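You operate a simulated robot arm through the tools that you are given. There is no shell and no other tool. Be economical: measure what you need, move in short steps, check, and stop when the job is done.

The job below is to be done with a simulated robot arm. You get a single attempt, and the scene is never put back.

TASK
Push the mosaic drawer shut. Push the padded drawer shut. Put the iron dish in the sink basin. Take the mosaic tile from the top of the packing bench and leave it on the far half of the near table. Stack the blue colour pot from the top of the packing bench on top of the green colour pot. Put the carton from the counter under the slat wall on the foam mat beside the dryer. Put the blotter on the open counter at the end of the slat wall away on the near half of the near table. Put the card on the open counter at the end of the slat wall away on the card rest. Pull the back cupboard door open. The order is free. Set down upright: carton.

It is judged by the outcome, as a careful person would: the job done as asked, and still so three seconds after it is handed in. It fails if anything else is knocked over, pushed out of place, dropped, spilled or broken.

THE ROBOT
A 7-joint arm with a vacuum gripper on a trunk, on a base that drives. Base frame: it is fixed to the floor where the robot stands at the start and does not move with it; the origin is under the middle of the robot, x ahead of it, y to its left, z up. Lengths are in m, angles in degrees, forces in N, time in s.
Its first joint turns from -149.0 to 149.0 degrees. Places, roughly: back cupboard door [-5.2, -3.4, 0.4]; blotter [-0.5, -2.75, 1]; card (6x9x2 cm) [-0.7, -2.6, 0.9]; card rest (29x24 cm) [-4.28, -1.14, 0.96]; carton [0.25, -2, 1]; colour pot [0.25, 4.5, 1]; far half of the near table [-2.6, 1.6, 1]; foam mat beside the dryer [-1.6, -3.9, 0.9]; iron dish (8x8x4 cm) [1.7, 3.1, 0.9]; mosaic drawer [0.9, -0.1, 0.7]; mosaic tile (8x8x2 cm) [1.1, 3.9, 0.9]; near half of the near table [-2.1, 2.5, 1]; padded drawer [0.7, -0.5, 0.7]; sink basin [1.9, 0.8, 0.7]. Payload 1.06 kg.
Tool frame: the origin (TCP) lies in the middle of the cups' lips, and z points out of the cups. The gripper has 1 cup of 0.024 m across, covering 0.024 by 0.024 m (tool x, y); the bellows give 0.008 m. With the vacuum on, a cup seals on a smooth face that it is pressed against (1 to 4 N); it does not hold porous or soft things. The pull reaches 23 N.
Orientation is that of the tool frame in the base frame, as a unit quaternion [w, x, y, z]. With the cups facing straight down, the tool's x points along the base's -x, its y along +y and its z along -z.

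THE INTERFACE
- The arm moves only by the tool play_rows. Its argument "series" is a list of rows, each a list of 7 numbers: the turn, a rotation vector about the tool's x, y, z in rad, then the shift along the tool's x, y, z in m, then the vacuum: 1 switches it on, 0 off. In form: [[ax, ay, az, x, y, z, vac], ...]. A call has 1 to 10 rows; each row is the pose to reach, as a shift and turn from the pose commanded when the call began, along the tool's axes at that moment. Rows are played at 5 a second. More than 0.05 m and 8.6 degrees between two rows, or a gripper value outside its range, and nothing of the call is played. A pose out of reach is approached as far as the arm can. The call stops where the force on the tool passes 40 N (or 10 N more than at its start, if that is more) or the arm is blocked; 0.2 s more then pass. The pull builds up within a second once a cup has sealed. Time passes only in rows, and 0.2 s behind the last, so rows that repeat a pose give it time. The reply holds the time, the measured pose of the TCP, the force on the tool along the base axes and the pull of the vacuum, in the units named above and with some noise, with the torque about the TCP (base axes, N m) and any sound that the robot's microphone picked up.
- Cameras (640 x 400 px; columns grow to the right, rows downward): "scene" is now at [0.0419, 0.1331, 1.4621]; the picture's right is [-0.41, -0.91, 0.00], its down [-0.53, 0.24, -0.82] and it looks along [0.74, -0.34, -0.58] (base axes); focal length 262 px, centre (320, 200). "wrist" rides on the gripper at [0.078, 0.019, -0.096] in the tool frame; the picture's right is [-0.24, 0.97, 0.00], its down [-0.71, -0.17, -0.69] and it looks along [-0.67, -0.16, 0.73] (tool axes); focal length 243 px, centre (320, 200). There is no depth. A picture from a camera that has moved, and an enlarged one, comes with that camera's place and axes in the base frame and with its lens. The place of the scene camera against the robot may be out by one fixed shift of up to 0.025 m in any direction.
- camera(camera): a new picture of that camera. It takes no simulated time.
- raise_lower(by): slides the trunk up (or, below 0, down) by that many m; the arm and the scene camera ride with it, the base frame stays. It gives what a move gives, with no picture.
- roll_base(legs): drives the robot by 1 to 6 legs, each [ahead, turn to the left] in m and degrees, along the robot's own axes; the way and the turn of a leg run together, so that a leg with both is an arc; at most 1.5 m and 180 degrees a leg. The arm and the cameras ride along, it lands a little off, and it stops where it bumps. It gives what a move gives.
- pan_tilt(pan, tilt): turns the head with the scene camera to pan (to the left, within 155 degrees either way) and tilt (down, from -29 to 69), counted from straight ahead of the robot. It gives what a move gives.
- inspect(camera, box): a new picture of the part [left, top, right, bottom] of that camera's present view, enlarged. It takes no simulated time.
- close_job(): hands the job in; it is judged then, once.

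Go step by step. Nothing tells you exact positions but the pictures and the camera data: compare them with the known pose of the tool, close in by small moves and look again before you grip or let go. The budget is 217 turns and 202 pictures, counting those below and the enlarged ones. Unless the task says otherwise, let go and move clear before handing in.

The tools are called as name(argument=value, ...) on one line, values as JSON. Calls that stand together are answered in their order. play_rows: Moves the arm, as the interface text tells. Its arguments: {"type":"object","properties":{"series":{"type":"array","items":{"type":"array","items":{"type":"number"}}}},"required":["series"]} The other tools are called the same way: raise_lower (by) slides the trunk up or down; roll_base (legs) drives the base; pan_tilt (pan, tilt) turns the head that bears the scene camera; camera (camera) takes a picture; inspect (camera, box) takes an enlarged picture of a part of a camera's view; close_job () hands the job in.

At the start:

```text
t: 0.0
ee_pos: [0.6416, -0.2649, 1.0097]
tool_rot: [0.0, -0.001, 1.0, 0.0]
contact_force: [0.4, 1.0, 0.5]
moment: [-0.02, -0.01, 0.02]
pull: 0.1
trunk travel left (down, up): [-0.525, 0.185]
robot x, y, heading: [-0.0028, 0.0036, -0.1]
head pan, tilt: [-24.4, 35.4]
```

scene: 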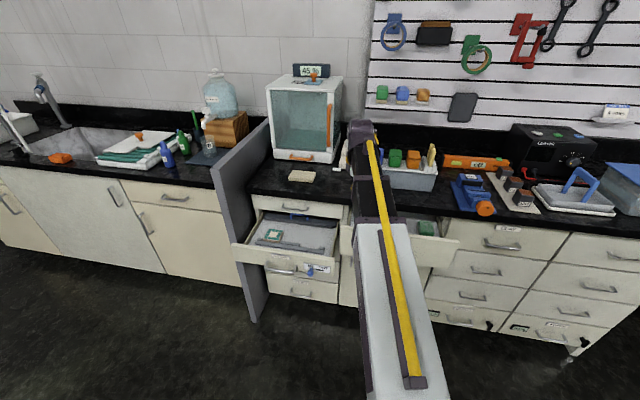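
wrist: 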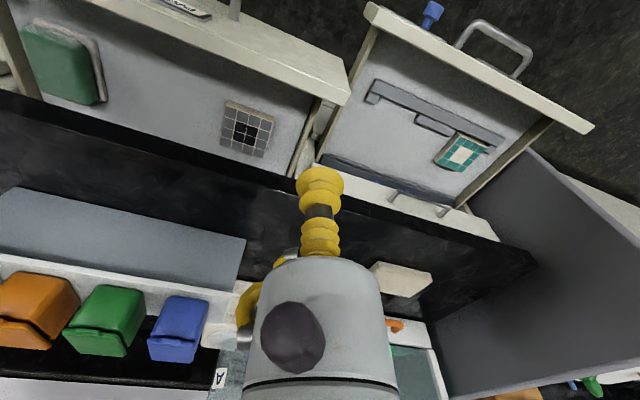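

I see two open drawers ahead under the counter: mosaic (left) and padded (right, under the arm). I'll look closer before pushing.

inspect(camera="scene", box=[220, 160, 480, 322])

inspect(camera="scene", box=[0, 60, 260, 222])

```text
2.46 times, centred on (350, 241) of scene
camera zoom: at [0.0419, 0.1331, 1.4621], right [-0.41, -0.91, 0.0], down [-0.53, 0.24, -0.82], along [0.74, -0.34, -0.58], focal length 646 px, centre (246, 99)
```

zoom: 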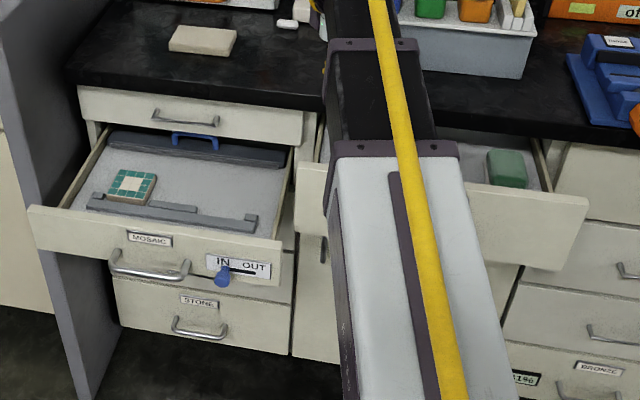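

```text
2.46 times, centred on (130, 141) of scene
camera zoom: at [0.0419, 0.1331, 1.4621], right [-0.41, -0.91, 0.0], down [-0.53, 0.24, -0.82], along [0.74, -0.34, -0.58], focal length 646 px, centre (788, 345)
```

zoom: 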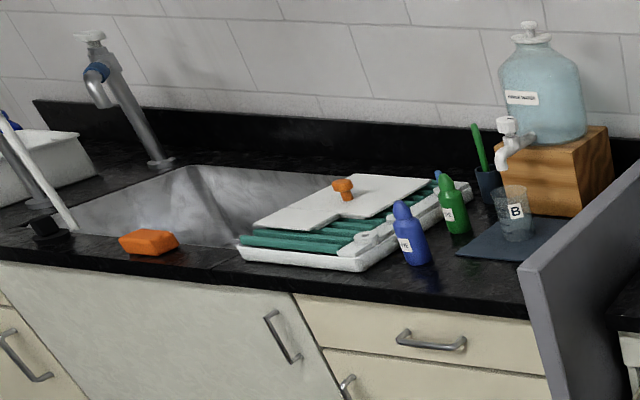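

Mosaic drawer has an IN/OUT knob, probably a catch. I'll enlarge the wrist view to see both drawers better.

inspect(camera="wrist", box=[300, 0, 620, 200])

inspect(camera="wrist", box=[0, 0, 360, 225])

```text
2.00 times, centred on (460, 100) of wrist
camera zoom: at [0.5621, -0.246, 1.1048], right [0.24, 0.97, 0.0], down [0.71, -0.17, 0.69], along [0.67, -0.16, -0.73], focal length 485 px, centre (40, 400)
```

zoom: 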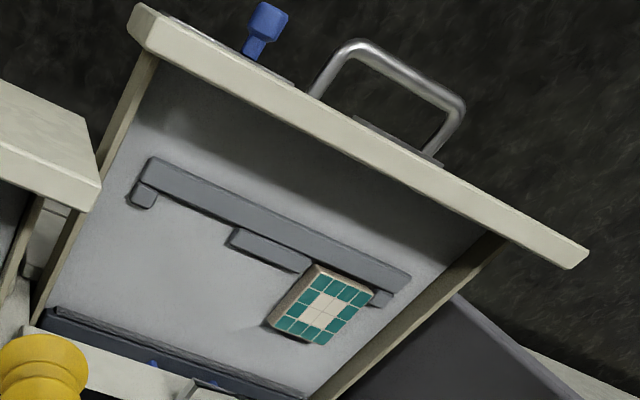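

```text
1.78 times, centred on (180, 112) of wrist
camera zoom: at [0.5621, -0.246, 1.1048], right [0.24, 0.97, 0.0], down [0.71, -0.17, 0.69], along [0.67, -0.16, -0.73], focal length 431 px, centre (569, 356)
```

zoom: 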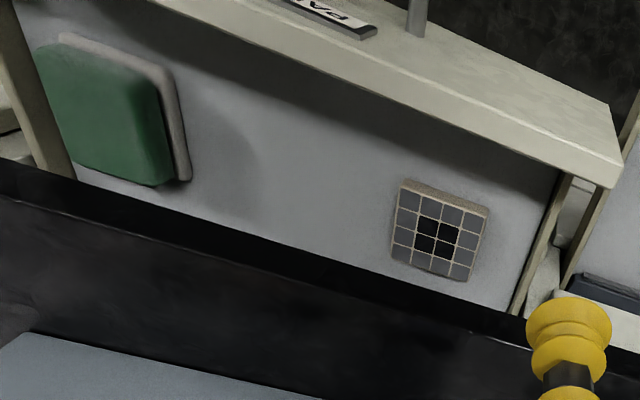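

The drawers' cabinet faces about 35° to my right. I'll turn to square up with it.

roll_base(legs=[[0, -34.5]])

pan_tilt(pan=15, tilt=45)

camera(camera="scene")

camera(camera="wrist")

```text
t: 2.1
ee_pos: [0.3755, -0.5814, 1.0098]
tool_rot: [0.0, 0.299, 0.954, 0.0]
contact_force: [0.1, 0.1, -0.6]
moment: [-0.03, -0.01, -0.03]
pull: 0.1
trunk travel left (down, up): [-0.525, 0.185]
robot x, y, heading: [0.0025, -0.0031, -34.7]
head pan, tilt: [-24.4, 35.4]
```

```text
t: 3.1
ee_pos: [0.3761, -0.5829, 1.0107]
tool_rot: [0.0, 0.299, 0.954, 0.0]
contact_force: [1.5, 0.4, 0.0]
moment: [0.05, 0.0, -0.03]
pull: 0.1
trunk travel left (down, up): [-0.525, 0.185]
robot x, y, heading: [-0.002, -0.001, -34.8]
head pan, tilt: [15.0, 45.0]
```

```text
195 pictures are left
camera scene: at [0.1434, 0.1369, 1.4479], right [-0.34, -0.94, 0.0], down [-0.67, 0.24, -0.71], along [0.67, -0.24, -0.71], focal length 262 px, centre (320, 200)
```

scene: 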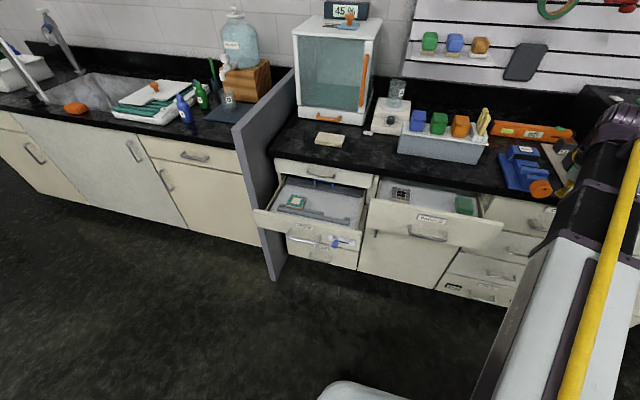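

```text
194 pictures are left
camera wrist: at [0.3213, -0.5233, 1.1048], right [0.75, 0.66, 0.0], down [0.48, -0.54, 0.68], along [0.45, -0.51, -0.73], focal length 243 px, centre (320, 200)
```

wrist: 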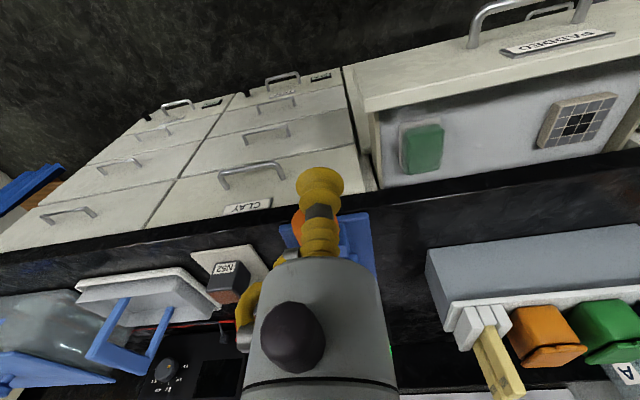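

Padded face seems around 0.74 m ahead with its top near z 0.775. I'll back off a little, then pitch the tool horizontal.

roll_base(legs=[[-0.12, -1.3]])

play_rows(series=[[0, -0.15, 0, 0, 0, 0, 0], [0, -0.3, 0, 0, 0, 0, 0], [0, -0.45, 0, 0, 0, 0, 0], [0, -0.6, 0, 0, 0, 0, 0], [0, -0.75, 0, 0, 0, 0, 0], [0, -0.9, 0, 0, 0, 0, 0], [0, -1.05, 0, 0, 0, 0, 0], [0, -1.2, 0, 0, 0, 0, 0], [0, -1.35, 0, 0, 0, 0, 0], [0, -1.49, 0, 0, 0, 0, 0]])

camera(camera="scene")

camera(camera="wrist")

```text
t: 4.4
ee_pos: [0.2628, -0.5212, 1.009]
tool_rot: [0.0, 0.31, 0.951, 0.0]
contact_force: [0.8, -0.1, -0.8]
moment: [-0.02, 0.0, -0.03]
pull: 0.1
trunk travel left (down, up): [-0.525, 0.185]
robot x, y, heading: [-0.0963, 0.0721, -36.1]
head pan, tilt: [15.0, 45.0]
```

```text
t: 6.6
ee_pos: [0.268, -0.5294, 1.0102]
tool_rot: [0.645, 0.228, 0.698, -0.211]
contact_force: [0.2, -0.1, 0.0]
moment: [0.02, 0.0, -0.03]
pull: 0.1
out of reach, approached as far as the arm can: row 9, 10
trunk travel left (down, up): [-0.525, 0.185]
robot x, y, heading: [-0.0958, 0.0671, -36.4]
head pan, tilt: [15.0, 45.0]
```

```text
193 pictures are left
camera scene: at [0.0481, 0.2039, 1.4479], right [-0.36, -0.93, 0.0], down [-0.66, 0.25, -0.71], along [0.66, -0.25, -0.71], focal length 262 px, centre (320, 200)
```

scene: 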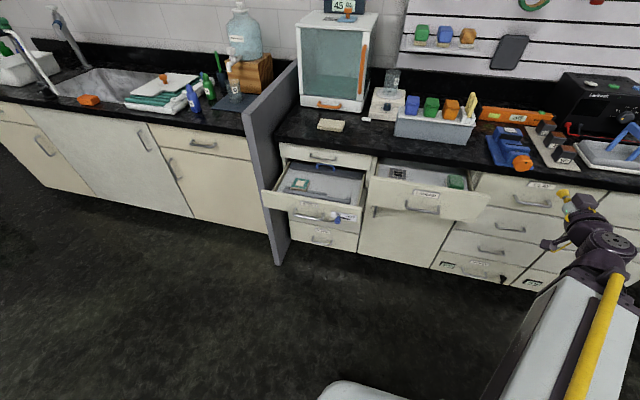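

```text
192 pictures are left
camera wrist: at [0.1955, -0.4559, 0.939], right [0.59, 0.77, 0.23], down [-0.61, 0.23, 0.76], along [0.53, -0.59, 0.61], focal length 243 px, centre (320, 200)
```

wrist: 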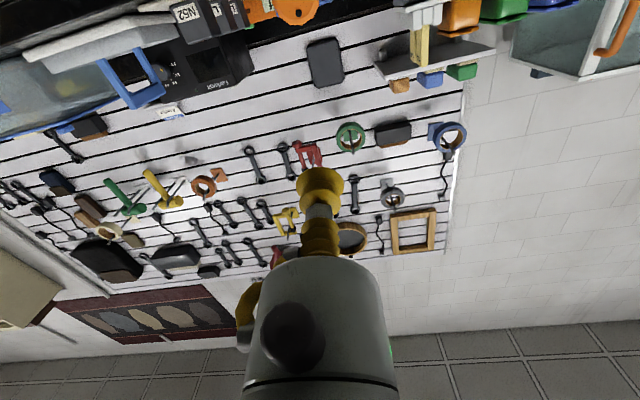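

The tool is now horizontal facing the cabinet. Lower the trunk, slide left to the padded front's right half, and look.

raise_lower(by=-0.28)

play_rows(series=[[0, 0, 0, 0, 0.05, 0, 0], [0, 0, 0, 0, 0.1, 0, 0], [0, 0, 0, 0, 0.15, 0, 0], [0, 0, 0, 0, 0.15, 0, 0]])

camera(camera="scene")

camera(camera="wrist")

```text
t: 9.4
ee_pos: [0.2671, -0.531, 0.7304]
tool_rot: [0.645, 0.228, 0.699, -0.21]
contact_force: [-0.2, -0.3, -0.6]
moment: [0.0, -0.01, 0.0]
pull: 0.0
trunk travel left (down, up): [-0.245, 0.465]
robot x, y, heading: [-0.0993, 0.0697, -36.0]
head pan, tilt: [15.0, 45.0]
```

```text
t: 10.4
ee_pos: [0.394, -0.4619, 0.7271]
tool_rot: [0.645, 0.228, 0.699, -0.21]
contact_force: [-0.5, -0.2, -0.3]
moment: [0.03, 0.03, 0.0]
pull: 0.1
out of reach, approached as far as the arm can: row 1, 2, 3, 4
trunk travel left (down, up): [-0.245, 0.465]
robot x, y, heading: [-0.0968, 0.0701, -36.0]
head pan, tilt: [15.0, 45.0]
```

```text
191 pictures are left
camera scene: at [0.0481, 0.2039, 1.1678], right [-0.36, -0.93, 0.0], down [-0.66, 0.25, -0.71], along [0.66, -0.25, -0.71], focal length 262 px, centre (320, 200)
```

scene: 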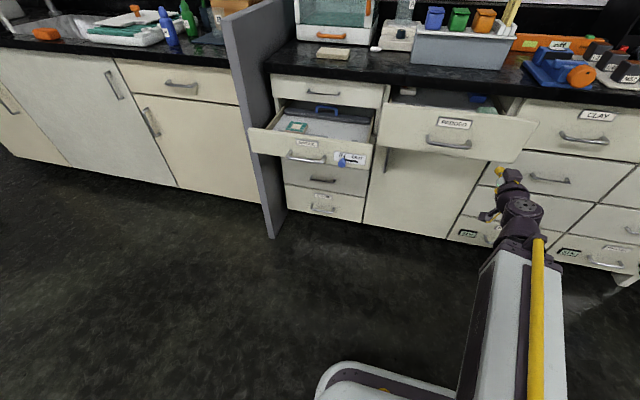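

```text
190 pictures are left
camera wrist: at [0.322, -0.386, 0.6562], right [0.59, 0.77, 0.23], down [-0.61, 0.23, 0.76], along [0.54, -0.59, 0.6], focal length 243 px, centre (320, 200)
```

wrist: 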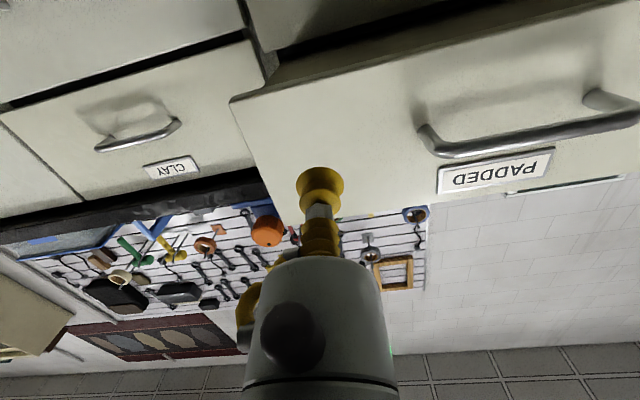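

The padded front is 6–8 cm ahead of the cup, cup at mid-height. Pushing forward slowly.

play_rows(series=[[0, 0, 0, 0, 0, 0.02, 0], [0, 0, 0, -0.002, 0, 0.04, 0], [0, 0, 0, -0.004, 0, 0.06, 0], [0, 0, 0, -0.006, 0, 0.08, 0], [0, 0, 0, -0.008, 0, 0.1, 0], [0, 0, 0, -0.01, 0, 0.12, 0], [0, 0, 0, -0.011, 0, 0.14, 0], [0, 0, 0, -0.012, 0, 0.16, 0]])

camera(camera="scene")

camera(camera="wrist")

```text
t: 12.2
ee_pos: [0.5237, -0.5561, 0.7254]
tool_rot: [0.645, 0.228, 0.699, -0.21]
contact_force: [-0.6, 1.4, 0.8]
moment: [0.0, 0.02, 0.01]
pull: 0.0
trunk travel left (down, up): [-0.245, 0.465]
robot x, y, heading: [-0.0978, 0.0655, -35.9]
head pan, tilt: [15.0, 45.0]
```

```text
189 pictures are left
camera scene: at [0.0482, 0.2039, 1.1679], right [-0.36, -0.93, 0.0], down [-0.66, 0.25, -0.71], along [0.66, -0.25, -0.71], focal length 262 px, centre (320, 200)
```

scene: 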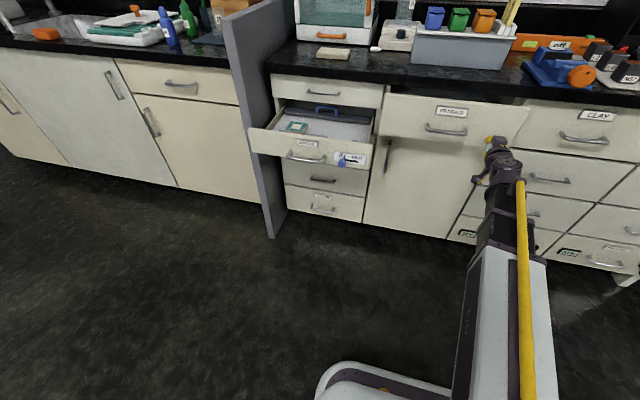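

```text
188 pictures are left
camera wrist: at [0.4521, -0.4827, 0.6552], right [0.59, 0.77, 0.23], down [-0.61, 0.23, 0.76], along [0.54, -0.59, 0.6], focal length 243 px, centre (320, 200)
```

wrist: 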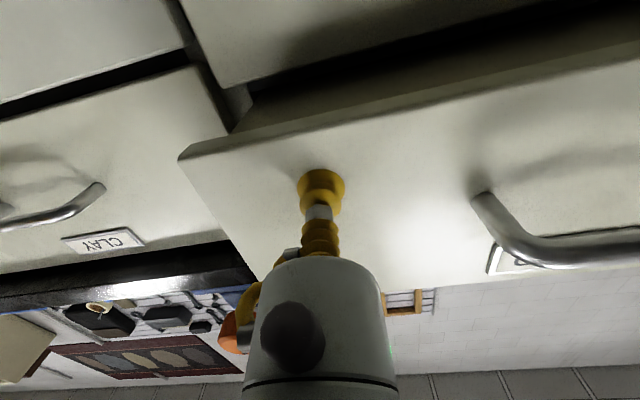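

Drawer is moving in freely. Continue until it stops.

play_rows(series=[[0, 0, 0, -0.001, 0, 0.02, 0], [0, 0, 0, -0.002, 0, 0.035, 0], [0, 0, 0, -0.003, 0, 0.05, 0], [0, 0, 0, -0.004, 0, 0.065, 0], [0, 0, 0, -0.005, 0, 0.08, 0], [0, 0, 0, -0.006, 0, 0.095, 0], [0, 0, 0, -0.007, 0, 0.11, 0], [0, 0, 0, -0.008, 0, 0.125, 0]])

camera(camera="wrist")

camera(camera="scene")

```text
t: 13.7
ee_pos: [0.5963, -0.6114, 0.7238]
tool_rot: [0.644, 0.227, 0.7, -0.21]
contact_force: [-9.3, 8.6, 3.0]
moment: [-0.01, 0.03, -0.05]
pull: 0.0
trunk travel left (down, up): [-0.245, 0.465]
robot x, y, heading: [-0.0995, 0.0713, -36.4]
head pan, tilt: [15.0, 45.0]
stopped in row 7: the force on the tool passed its limit at 54 N (the readings are from after the stop); the commanded pose is now the measured one
```

```text
187 pictures are left
camera wrist: at [0.5246, -0.5361, 0.6534], right [0.59, 0.78, 0.23], down [-0.61, 0.23, 0.76], along [0.54, -0.59, 0.6], focal length 243 px, centre (320, 200)
```

wrist: 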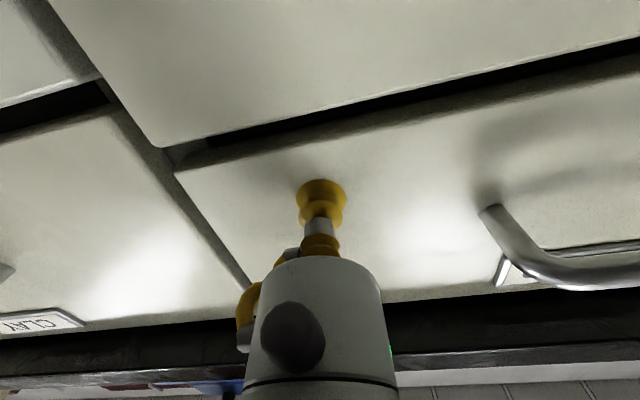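

```text
186 pictures are left
camera scene: at [0.0471, 0.2048, 1.1679], right [-0.36, -0.93, 0.0], down [-0.66, 0.25, -0.71], along [0.66, -0.26, -0.71], focal length 262 px, centre (320, 200)
```

scene: 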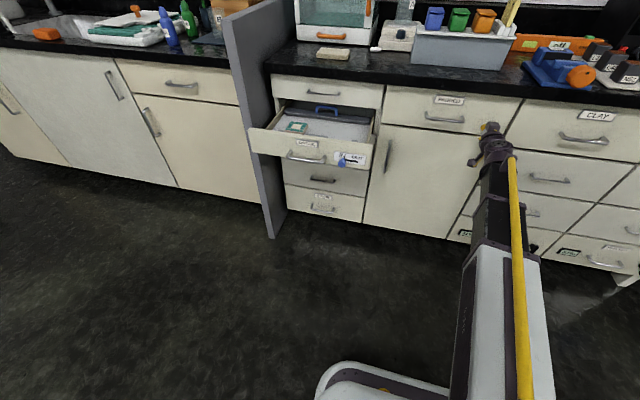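

Padded drawer is shut. Now a closer look at the mosaic drawer's knob before pushing.

inspect(camera="scene", box=[240, 90, 400, 190])

play_rows(series=[[0, 0, 0, 0, 0, -0.05, 0], [0, 0, 0, 0, 0, -0.1, 0], [0, 0, 0, 0, 0, -0.15, 0], [0, 0, 0, 0, 0, -0.2, 0], [0, 0, 0, 0, 0, -0.25, 0]])

```text
4.00 times, centred on (320, 140) of scene
camera zoom: at [0.0471, 0.2048, 1.1679], right [-0.36, -0.93, 0.0], down [-0.66, 0.25, -0.71], along [0.66, -0.26, -0.71], focal length 1049 px, centre (320, 440)
```

zoom: 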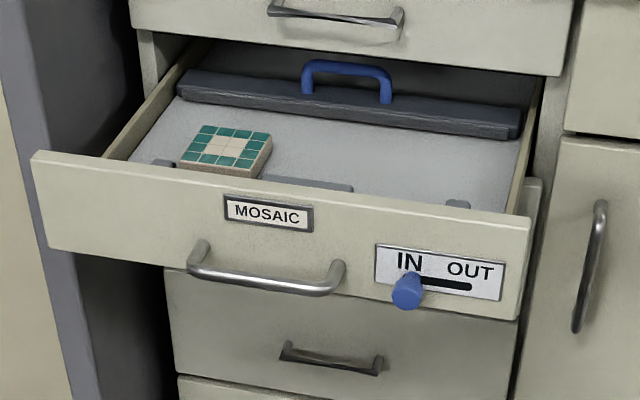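

```text
t: 14.9
ee_pos: [0.3942, -0.4659, 0.7401]
tool_rot: [0.644, 0.227, 0.7, -0.209]
contact_force: [0.6, -0.1, 0.2]
moment: [0.01, 0.01, -0.01]
pull: 0.1
trunk travel left (down, up): [-0.245, 0.465]
robot x, y, heading: [-0.1046, 0.0711, -35.9]
head pan, tilt: [15.0, 45.0]
```

Knob sits at IN with the slot running to OUT. First just try pushing; I shift the robot left so the push is straight ahead.

roll_base(legs=[[-0.25, 0], [0, 90], [0.7, 0], [0, -90], [0.25, 0]])

camera(camera="scene")

camera(camera="wrist")

```text
t: 29.3
ee_pos: [0.8269, 0.1566, 0.7394]
tool_rot: [0.648, 0.214, 0.704, -0.197]
contact_force: [0.4, -0.5, 0.9]
moment: [0.0, 0.0, 0.01]
pull: 0.0
trunk travel left (down, up): [-0.245, 0.465]
robot x, y, heading: [0.3117, 0.6741, -33.7]
head pan, tilt: [15.0, 45.0]
```

```text
184 pictures are left
camera scene: at [0.4536, 0.8124, 1.1678], right [-0.32, -0.95, 0.0], down [-0.67, 0.23, -0.71], along [0.67, -0.23, -0.71], focal length 262 px, centre (320, 200)
```

scene: 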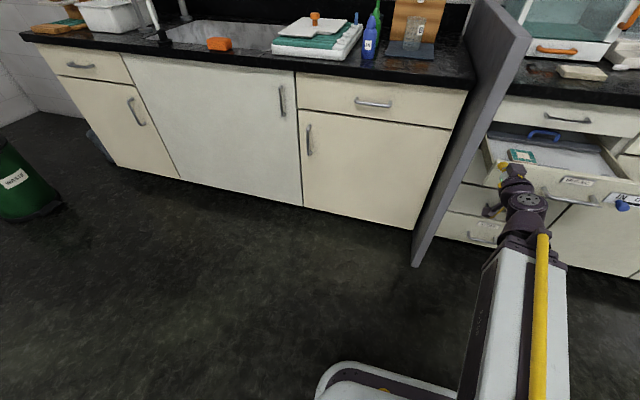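

```text
183 pictures are left
camera wrist: at [0.7515, 0.2282, 0.6703], right [0.56, 0.8, 0.23], down [-0.61, 0.2, 0.76], along [0.56, -0.57, 0.6], focal length 243 px, centre (320, 200)
```

wrist: 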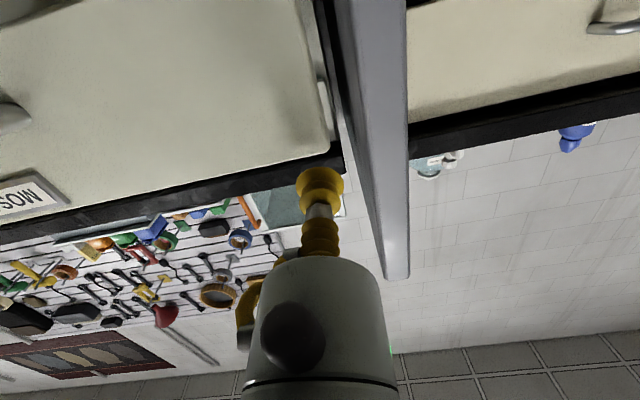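

Cup is slightly left of and above the drawer front. Back off, go right, then lower.

play_rows(series=[[0, 0, 0, 0, -0.02, -0.04, 0], [0, 0, 0, 0.0, -0.04, -0.06, 0], [0, 0, 0, 0, -0.065, -0.06, 0], [0, 0, 0, 0, -0.065, -0.06, 0]])

raise_lower(by=-0.085)

camera(camera="wrist")

inspect(camera="scene", box=[440, 100, 640, 225])

```text
t: 30.3
ee_pos: [0.7533, 0.1127, 0.748]
tool_rot: [0.648, 0.214, 0.704, -0.197]
contact_force: [-0.3, 0.2, -0.1]
moment: [0.04, -0.03, 0.05]
pull: 0.1
out of reach, approached as far as the arm can: row 1, 2, 3, 4
trunk travel left (down, up): [-0.245, 0.465]
robot x, y, heading: [0.3142, 0.6713, -33.9]
head pan, tilt: [15.0, 45.0]
```

```text
t: 31.5
ee_pos: [0.7531, 0.1135, 0.6616]
tool_rot: [0.648, 0.214, 0.704, -0.197]
contact_force: [-0.1, -0.3, 0.1]
moment: [0.01, 0.0, 0.0]
pull: 0.0
trunk travel left (down, up): [-0.16, 0.55]
robot x, y, heading: [0.3114, 0.6729, -33.7]
head pan, tilt: [15.0, 45.0]
```

```text
182 pictures are left
camera wrist: at [0.6782, 0.1851, 0.592], right [0.56, 0.8, 0.23], down [-0.61, 0.2, 0.76], along [0.56, -0.57, 0.6], focal length 243 px, centre (320, 200)
```

wrist: 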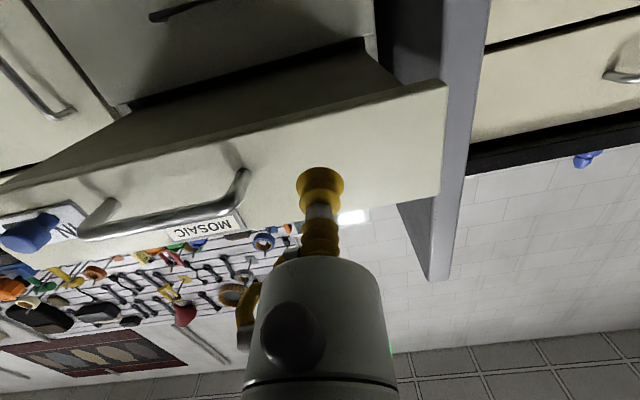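

```text
3.20 times, centred on (540, 162) of scene
camera zoom: at [0.4535, 0.8124, 1.0828], right [-0.32, -0.95, 0.0], down [-0.67, 0.23, -0.71], along [0.67, -0.23, -0.71], focal length 839 px, centre (-384, 320)
```

zoom: 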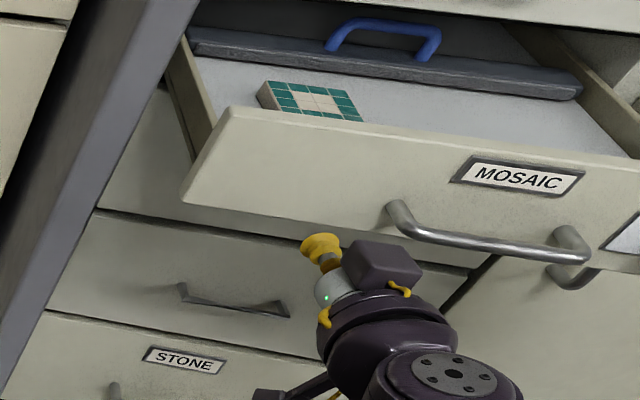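

Cup faces the drawer front left of the handle. Push.

play_rows(series=[[0, 0, 0, 0, 0, 0.025, 0], [0, 0, 0, -0.002, 0, 0.05, 0], [0, 0, 0, -0.004, 0, 0.075, 0], [0, 0, 0, -0.006, 0, 0.1, 0], [0, 0, 0, -0.008, 0, 0.12, 0], [0, 0, 0, -0.01, 0, 0.14, 0], [0, 0, 0, -0.011, 0, 0.16, 0], [0, 0, 0, -0.012, 0, 0.18, 0]])

inspect(camera="scene", box=[440, 80, 640, 205])

camera(camera="wrist")

```text
t: 33.3
ee_pos: [0.9028, 0.0136, 0.6598]
tool_rot: [0.648, 0.213, 0.705, -0.196]
contact_force: [0.0, -0.1, -0.6]
moment: [-0.01, 0.01, 0.0]
pull: 0.1
trunk travel left (down, up): [-0.16, 0.55]
robot x, y, heading: [0.3112, 0.6741, -34.1]
head pan, tilt: [15.0, 45.0]
```

```text
3.20 times, centred on (540, 142) of scene
camera zoom: at [0.4535, 0.8124, 1.0829], right [-0.32, -0.95, 0.0], down [-0.67, 0.23, -0.71], along [0.67, -0.23, -0.71], focal length 839 px, centre (-384, 384)
```

zoom: 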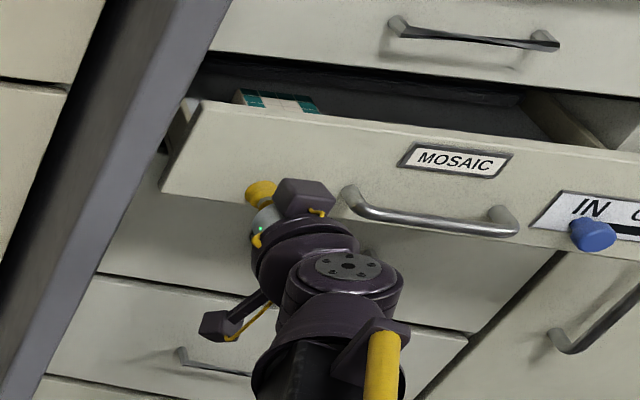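

```text
179 pictures are left
camera wrist: at [0.8278, 0.0842, 0.5898], right [0.56, 0.8, 0.23], down [-0.61, 0.2, 0.76], along [0.56, -0.57, 0.6], focal length 243 px, centre (320, 200)
```

wrist: 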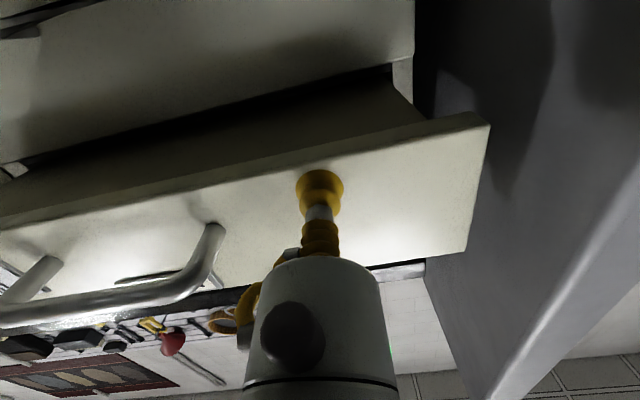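

Moving freely still. Continue gently until it stops.

play_rows(series=[[0, 0, 0, -0.001, 0, 0.015, 0], [0, 0, 0, -0.002, 0, 0.03, 0], [0, 0, 0, -0.003, 0, 0.045, 0], [0, 0, 0, -0.004, 0, 0.06, 0], [0, 0, 0, -0.005, 0, 0.075, 0], [0, 0, 0, -0.006, 0, 0.09, 0], [0, 0, 0, -0.007, 0, 0.105, 0], [0, 0, 0, -0.008, 0, 0.12, 0], [0, 0, 0, -0.009, 0, 0.135, 0], [0, 0, 0, -0.01, 0, 0.15, 0]])

inspect(camera="scene", box=[440, 60, 640, 185])

camera(camera="wrist")

```text
t: 35.1
ee_pos: [0.9966, -0.0508, 0.6578]
tool_rot: [0.648, 0.213, 0.704, -0.197]
contact_force: [-8.5, 8.0, 3.6]
moment: [0.01, 0.07, -0.09]
pull: 0.1
trunk travel left (down, up): [-0.16, 0.55]
robot x, y, heading: [0.3094, 0.673, -34.0]
head pan, tilt: [15.0, 45.0]
stopped in row 9: the force on the tool passed its limit at 56 N (the readings are from after the stop); the commanded pose is now the measured one
```

```text
3.20 times, centred on (540, 122) of scene
camera zoom: at [0.4527, 0.8131, 1.0829], right [-0.33, -0.95, 0.0], down [-0.67, 0.23, -0.71], along [0.67, -0.23, -0.71], focal length 839 px, centre (-384, 448)
```

zoom: 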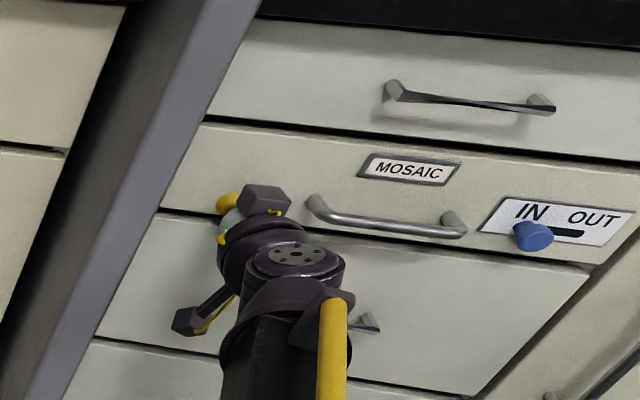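

```text
177 pictures are left
camera wrist: at [0.9218, 0.0212, 0.587], right [0.56, 0.8, 0.23], down [-0.61, 0.21, 0.76], along [0.56, -0.57, 0.6], focal length 243 px, centre (320, 200)
```

wrist: 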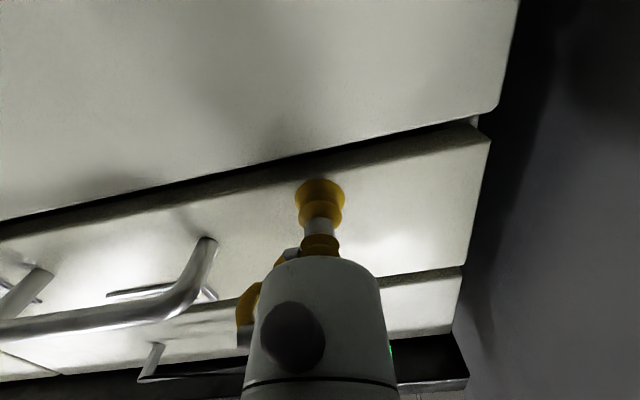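

It stopped and looks nearly flush. Retreat and check that it stays shut.

play_rows(series=[[0, 0, 0, 0, 0, -0.05, 0], [0, 0, 0, 0, 0, -0.1, 0], [0, 0, 0, 0, 0, -0.15, 0], [0, 0, 0, 0, 0, -0.2, 0], [0, 0, 0, 0, 0, -0.25, 0]])

inspect(camera="scene", box=[440, 60, 640, 185])

camera(camera="wrist")

```text
t: 36.3
ee_pos: [0.7928, 0.0883, 0.6757]
tool_rot: [0.647, 0.214, 0.705, -0.197]
contact_force: [0.2, -0.7, -0.1]
moment: [0.0, 0.0, 0.02]
pull: 0.1
trunk travel left (down, up): [-0.16, 0.55]
robot x, y, heading: [0.3105, 0.676, -34.0]
head pan, tilt: [15.0, 45.0]
```

```text
3.20 times, centred on (540, 122) of scene
camera zoom: at [0.4536, 0.8123, 1.0828], right [-0.33, -0.95, 0.0], down [-0.67, 0.23, -0.71], along [0.67, -0.23, -0.71], focal length 839 px, centre (-384, 448)
```

zoom: 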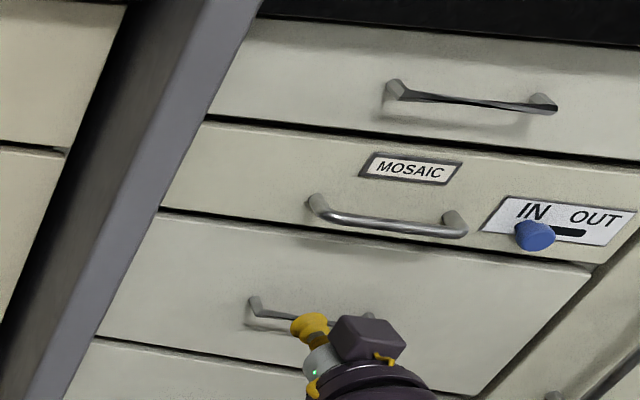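

```text
175 pictures are left
camera wrist: at [0.7175, 0.16, 0.6051], right [0.56, 0.8, 0.23], down [-0.61, 0.2, 0.76], along [0.56, -0.57, 0.6], focal length 243 px, centre (320, 200)
```

wrist: 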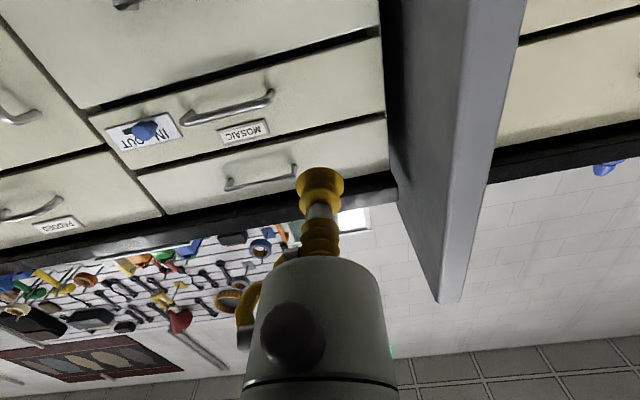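

Both drawers shut. Back off, raise the trunk and point the tool down, then turn toward the packing bench to the left.

roll_base(legs=[[-0.2, 0]])

raise_lower(by=0.45)

play_rows(series=[[0, 0.15, 0, 0, 0, 0, 0], [0, 0.3, 0, 0, 0, 0, 0], [0, 0.45, 0, 0, 0, 0, 0], [0, 0.6, 0, 0, 0, 0, 0], [0, 0.75, 0, 0, 0, 0, 0], [0, 0.9, 0, 0, 0, 0, 0], [0, 1.05, 0, 0, 0, 0, 0], [0, 1.2, 0, 0, 0, 0, 0], [0, 1.35, 0, 0, 0, 0, 0], [0, 1.49, 0, 0, 0, 0, 0]])

roll_base(legs=[[0, 96]])

pan_tilt(pan=0, tilt=22)

camera(camera="scene")

```text
t: 37.9
ee_pos: [0.6277, 0.2012, 0.6762]
tool_rot: [0.647, 0.212, 0.706, -0.195]
contact_force: [0.1, 0.2, 0.0]
moment: [0.0, 0.0, 0.0]
pull: 0.1
trunk travel left (down, up): [-0.16, 0.55]
robot x, y, heading: [0.1444, 0.7841, -33.8]
head pan, tilt: [15.0, 45.0]
```

```text
refused: 0.45 is not a number from -0.4 to 0.4
```

```text
t: 40.1
ee_pos: [0.6282, 0.2016, 0.6754]
tool_rot: [-0.003, 0.289, 0.957, 0.0]
contact_force: [0.0, 0.2, 0.5]
moment: [0.02, -0.01, -0.01]
pull: 0.0
trunk travel left (down, up): [-0.16, 0.55]
robot x, y, heading: [0.1435, 0.7882, -33.9]
head pan, tilt: [15.0, 45.0]
```

```text
t: 44.6
ee_pos: [0.6808, 1.3226, 0.6746]
tool_rot: [-0.002, -0.515, 0.857, -0.002]
contact_force: [0.2, -1.3, 0.6]
moment: [0.01, -0.01, -0.02]
pull: 0.0
trunk travel left (down, up): [-0.16, 0.55]
robot x, y, heading: [0.145, 0.7856, 61.6]
head pan, tilt: [15.0, 45.0]
```

```text
t: 45.4
ee_pos: [0.6804, 1.3218, 0.6747]
tool_rot: [-0.002, -0.514, 0.858, -0.001]
contact_force: [-0.7, 0.8, -0.2]
moment: [0.01, -0.04, 0.01]
pull: 0.1
trunk travel left (down, up): [-0.16, 0.55]
robot x, y, heading: [0.1421, 0.7857, 61.8]
head pan, tilt: [0.0, 22.0]
```

```text
174 pictures are left
camera scene: at [0.0253, 0.9074, 1.1182], right [0.88, -0.47, 0.0], down [-0.18, -0.33, -0.93], along [0.44, 0.82, -0.38], focal length 262 px, centre (320, 200)
```

scene: 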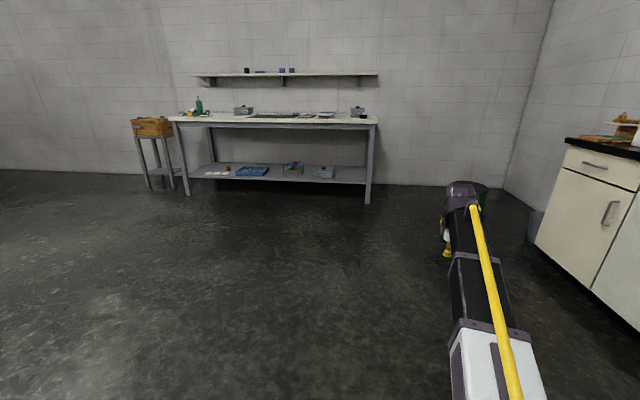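

The packing bench is about 2.3 m ahead. Raise the trunk and approach.

raise_lower(by=0.4)

roll_base(legs=[[1.2, 0]])

pan_tilt(pan=5, tilt=35)

camera(camera="scene")

```text
t: 49.3
ee_pos: [0.6812, 1.3208, 1.0745]
tool_rot: [-0.002, -0.514, 0.858, -0.002]
contact_force: [-0.5, 1.0, 0.1]
moment: [0.02, 0.01, 0.02]
pull: 0.0
trunk travel left (down, up): [-0.56, 0.15]
robot x, y, heading: [0.1491, 0.7883, 61.7]
head pan, tilt: [0.0, 22.0]
```

```text
t: 55.4
ee_pos: [1.286, 2.3571, 1.0738]
tool_rot: [-0.002, -0.501, 0.866, -0.002]
contact_force: [0.0, -0.6, -0.2]
moment: [0.0, -0.02, 0.0]
pull: 0.0
trunk travel left (down, up): [-0.56, 0.15]
robot x, y, heading: [0.7367, 1.8414, 59.9]
head pan, tilt: [0.0, 22.0]
```

```text
t: 56.1
ee_pos: [1.2874, 2.3579, 1.0765]
tool_rot: [-0.002, -0.5, 0.866, -0.003]
contact_force: [-1.2, 0.1, 0.3]
moment: [0.0, 0.02, -0.01]
pull: 0.1
trunk travel left (down, up): [-0.56, 0.15]
robot x, y, heading: [0.7361, 1.8427, 59.6]
head pan, tilt: [5.0, 35.0]
```

```text
173 pictures are left
camera scene: at [0.6101, 1.9648, 1.4977], right [0.91, -0.42, 0.0], down [-0.24, -0.52, -0.82], along [0.35, 0.74, -0.57], focal length 262 px, centre (320, 200)
```

scene: 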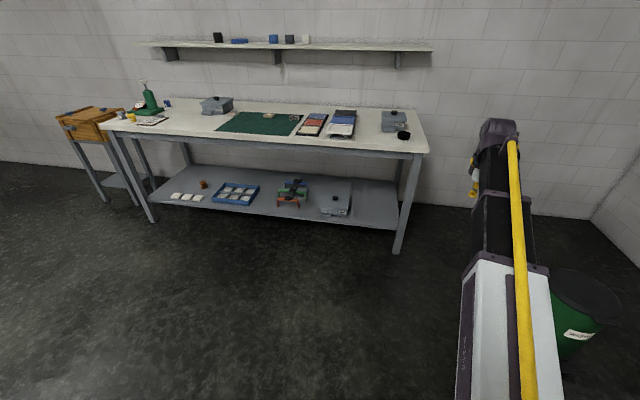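

The bench is in view; the small black dish sits near the right front corner. Zoom to read items.

inspect(camera="scene", box=[200, 90, 440, 240])

inspect(camera="scene", box=[40, 70, 280, 220])

inspect(camera="scene", box=[140, 20, 440, 80])

```text
2.67 times, centred on (320, 165) of scene
camera zoom: at [0.6101, 1.9648, 1.4977], right [0.91, -0.42, 0.0], down [-0.24, -0.52, -0.82], along [0.35, 0.74, -0.57], focal length 699 px, centre (320, 293)
```

zoom: 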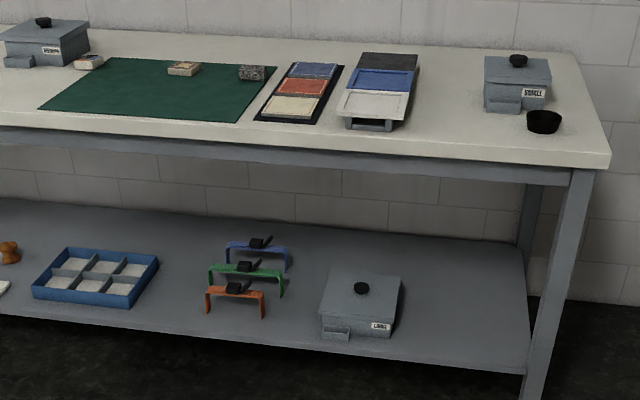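

```text
2.67 times, centred on (160, 145) of scene
camera zoom: at [0.6101, 1.9648, 1.4977], right [0.91, -0.42, 0.0], down [-0.24, -0.52, -0.82], along [0.35, 0.74, -0.57], focal length 699 px, centre (747, 347)
```

zoom: 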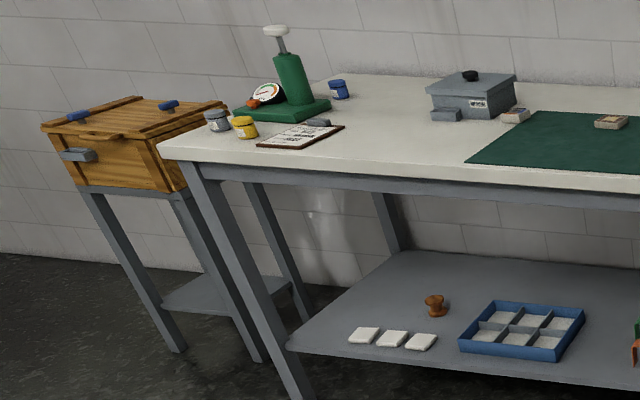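

```text
2.13 times, centred on (290, 50) of scene
camera zoom: at [0.6101, 1.9648, 1.4977], right [0.91, -0.42, 0.0], down [-0.24, -0.52, -0.82], along [0.35, 0.74, -0.57], focal length 560 px, centre (384, 520)
```

zoom: 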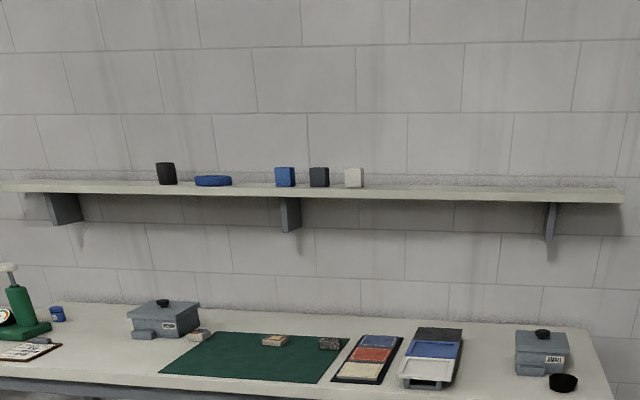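

Dish at about (1.75, 3.16). I approach to about 0.7 m from it with the arm raised.

raise_lower(by=0.1)

roll_base(legs=[[0.95, 0], [0, -4.6]])

pan_tilt(pan=-15, tilt=45)

camera(camera="scene")

camera(camera="wrist")

```text
t: 57.5
ee_pos: [1.2879, 2.3594, 1.175]
tool_rot: [-0.001, -0.501, 0.866, -0.003]
contact_force: [-0.1, 0.6, 0.3]
moment: [-0.02, -0.02, 0.01]
pull: 0.1
trunk travel left (down, up): [-0.66, 0.05]
robot x, y, heading: [0.7337, 1.8407, 59.8]
head pan, tilt: [5.0, 35.0]
```

```text
t: 62.8
ee_pos: [1.8137, 3.1039, 1.1751]
tool_rot: [-0.002, -0.457, 0.889, 0.0]
contact_force: [0.2, -0.2, -0.2]
moment: [0.01, -0.04, -0.03]
pull: 0.0
trunk travel left (down, up): [-0.66, 0.05]
robot x, y, heading: [1.2124, 2.6429, 54.3]
head pan, tilt: [5.0, 35.0]
```

```text
t: 63.7
ee_pos: [1.8142, 3.1041, 1.1753]
tool_rot: [-0.002, -0.456, 0.89, -0.002]
contact_force: [-0.4, -0.7, -0.1]
moment: [0.04, 0.0, 0.01]
pull: 0.1
trunk travel left (down, up): [-0.66, 0.05]
robot x, y, heading: [1.2099, 2.6436, 54.1]
head pan, tilt: [-15.0, 45.0]
```

```text
169 pictures are left
camera scene: at [1.1191, 2.7574, 1.5829], right [0.63, -0.78, 0.0], down [-0.55, -0.45, -0.71], along [0.55, 0.45, -0.71], focal length 262 px, centre (320, 200)
```

scene: 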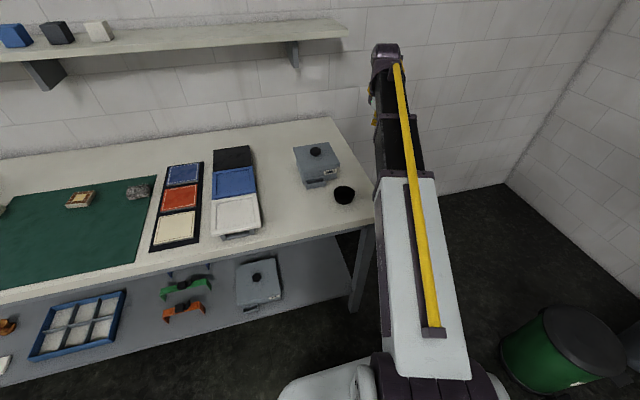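

```text
168 pictures are left
camera wrist: at [1.753, 3.0521, 1.2702], right [-0.65, 0.76, 0.0], down [0.55, 0.48, 0.68], along [0.52, 0.44, -0.73], focal length 243 px, centre (320, 200)
```

wrist: 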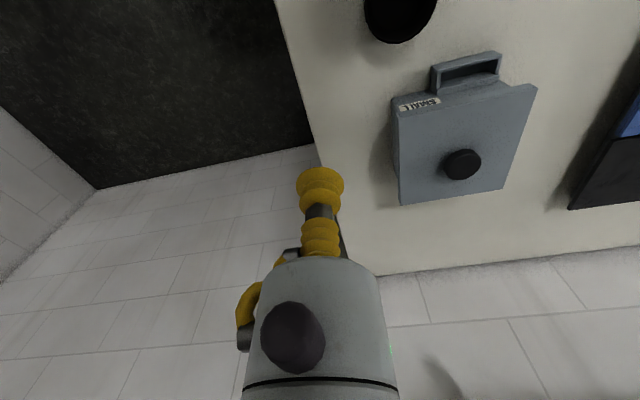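

Dish estimated at (1.715, 3.135). Move over it and down a bit, then look.

play_rows(series=[[0, 0, 0, 0.015, 0.045, 0, 0], [0, 0, 0, 0.033, 0.09, 0, 0], [0, 0, 0, 0.033, 0.099, 0.04, 0], [0, 0, 0, 0.033, 0.099, 0.08, 0], [0, 0, 0, 0.033, 0.099, 0.12, 0]])

camera(camera="wrist")

inspect(camera="scene", box=[260, 100, 420, 200])

```text
t: 64.9
ee_pos: [1.7145, 3.1351, 1.0553]
tool_rot: [-0.002, -0.456, 0.89, -0.002]
contact_force: [0.1, -0.1, 1.3]
moment: [0.01, 0.01, 0.02]
pull: 0.2
trunk travel left (down, up): [-0.66, 0.05]
robot x, y, heading: [1.2131, 2.6459, 54.3]
head pan, tilt: [-15.0, 45.0]
```

```text
167 pictures are left
camera wrist: at [1.652, 3.0819, 1.1503], right [-0.65, 0.76, 0.0], down [0.55, 0.48, 0.68], along [0.52, 0.44, -0.73], focal length 243 px, centre (320, 200)
```

wrist: 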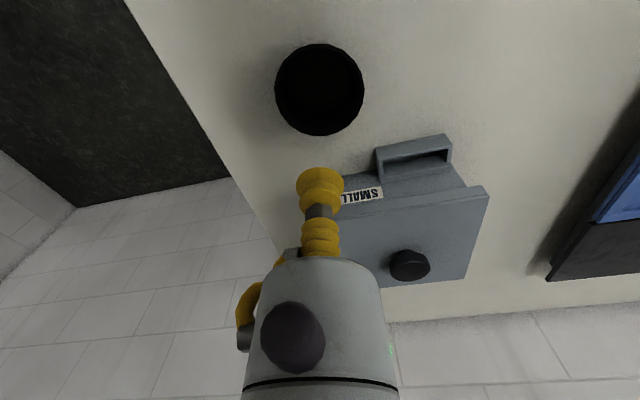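

```text
4.00 times, centred on (340, 150) of scene
camera zoom: at [1.119, 2.7573, 1.5829], right [0.63, -0.78, 0.0], down [-0.55, -0.45, -0.71], along [0.55, 0.45, -0.71], focal length 1049 px, centre (240, 400)
```

zoom: 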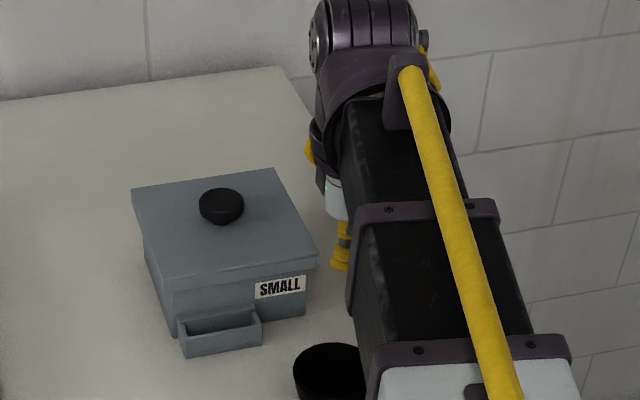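

Dish rim centre is about (1.711, 3.130, 0.926), just below the cup. Descend into it with vacuum on.

play_rows(series=[[0, 0, 0, 0.006, 0, 0.04, 0], [0, 0, 0, 0.006, 0, 0.08, 0], [0, 0, 0, 0.006, 0, 0.12, 0], [0, 0, 0, 0.006, 0, 0.14, 1], [0, 0, 0, 0.006, 0, 0.148, 1], [0, 0, 0, 0.006, 0, 0.152, 1], [0, 0, 0, 0.006, 0, 0.152, 1]])

camera(camera="wrist")

```text
t: 66.5
ee_pos: [1.7108, 3.1318, 0.9025]
tool_rot: [-0.001, -0.456, 0.89, -0.001]
contact_force: [3.7, 3.8, 16.7]
moment: [0.01, 0.01, 0.01]
pull: 23.2
trunk travel left (down, up): [-0.66, 0.05]
robot x, y, heading: [1.2161, 2.6418, 54.1]
head pan, tilt: [-15.0, 45.0]
```

```text
165 pictures are left
camera wrist: at [1.6494, 3.0779, 0.9979], right [-0.65, 0.76, 0.0], down [0.55, 0.48, 0.68], along [0.52, 0.44, -0.73], focal length 243 px, centre (320, 200)
```

wrist: 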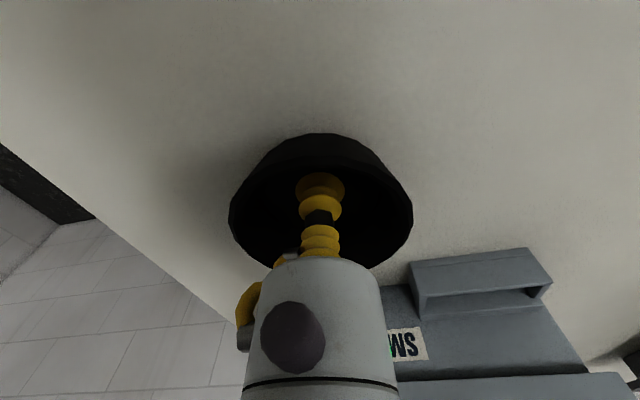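

Sealed. Lift, then back away and drive to the sink.

play_rows(series=[[0, 0, 0, 0, 0, -0.02, 1], [0, 0, 0, 0, 0, -0.06, 1], [0, 0, 0, 0, 0, -0.1, 1], [0, 0, 0, 0, 0, -0.15, 1], [0, 0, 0, 0, 0, -0.2, 1]])

roll_base(legs=[[-0.9, 0], [0, -89.3], [0.7, 0]])

camera(camera="wrist")

camera(camera="scene")

```text
t: 67.7
ee_pos: [1.7137, 3.1294, 1.1048]
tool_rot: [-0.001, -0.456, 0.89, -0.001]
contact_force: [0.1, 1.0, -2.4]
moment: [-0.04, 0.03, 0.01]
pull: 22.6
trunk travel left (down, up): [-0.66, 0.05]
robot x, y, heading: [1.2147, 2.6441, 54.1]
head pan, tilt: [-15.0, 45.0]
```

```text
t: 79.7
ee_pos: [1.717, 0.989, 1.1043]
tool_rot: [-0.003, 0.318, 0.948, 0.001]
contact_force: [0.2, 0.2, -3.0]
moment: [0.04, 0.03, -0.01]
pull: 22.8
trunk travel left (down, up): [-0.66, 0.05]
robot x, y, heading: [1.2412, 1.4984, -37.5]
head pan, tilt: [-15.0, 45.0]
```

```text
164 pictures are left
camera wrist: at [1.666, 1.0501, 1.1994], right [0.77, 0.63, 0.0], down [0.46, -0.57, 0.68], along [0.43, -0.53, -0.73], focal length 243 px, centre (320, 200)
```

wrist: 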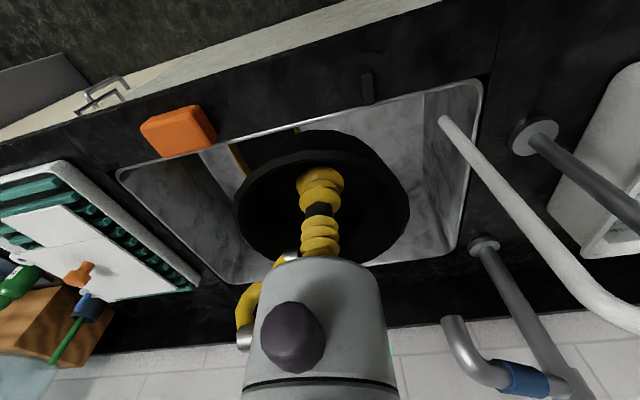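

```text
163 pictures are left
camera scene: at [1.3678, 1.5977, 1.5828], right [-0.79, -0.61, 0.0], down [-0.43, 0.56, -0.71], along [0.43, -0.56, -0.71], focal length 262 px, centre (320, 200)
```

scene: 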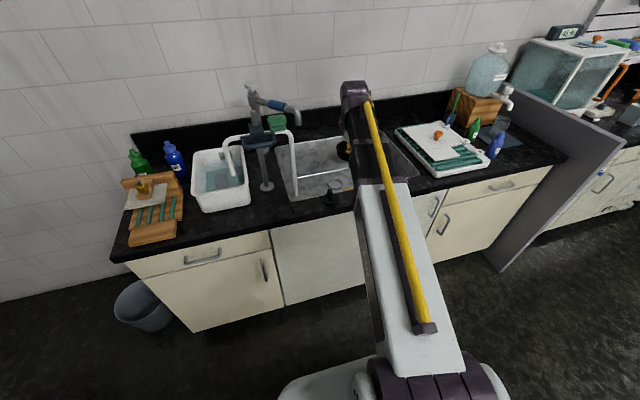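

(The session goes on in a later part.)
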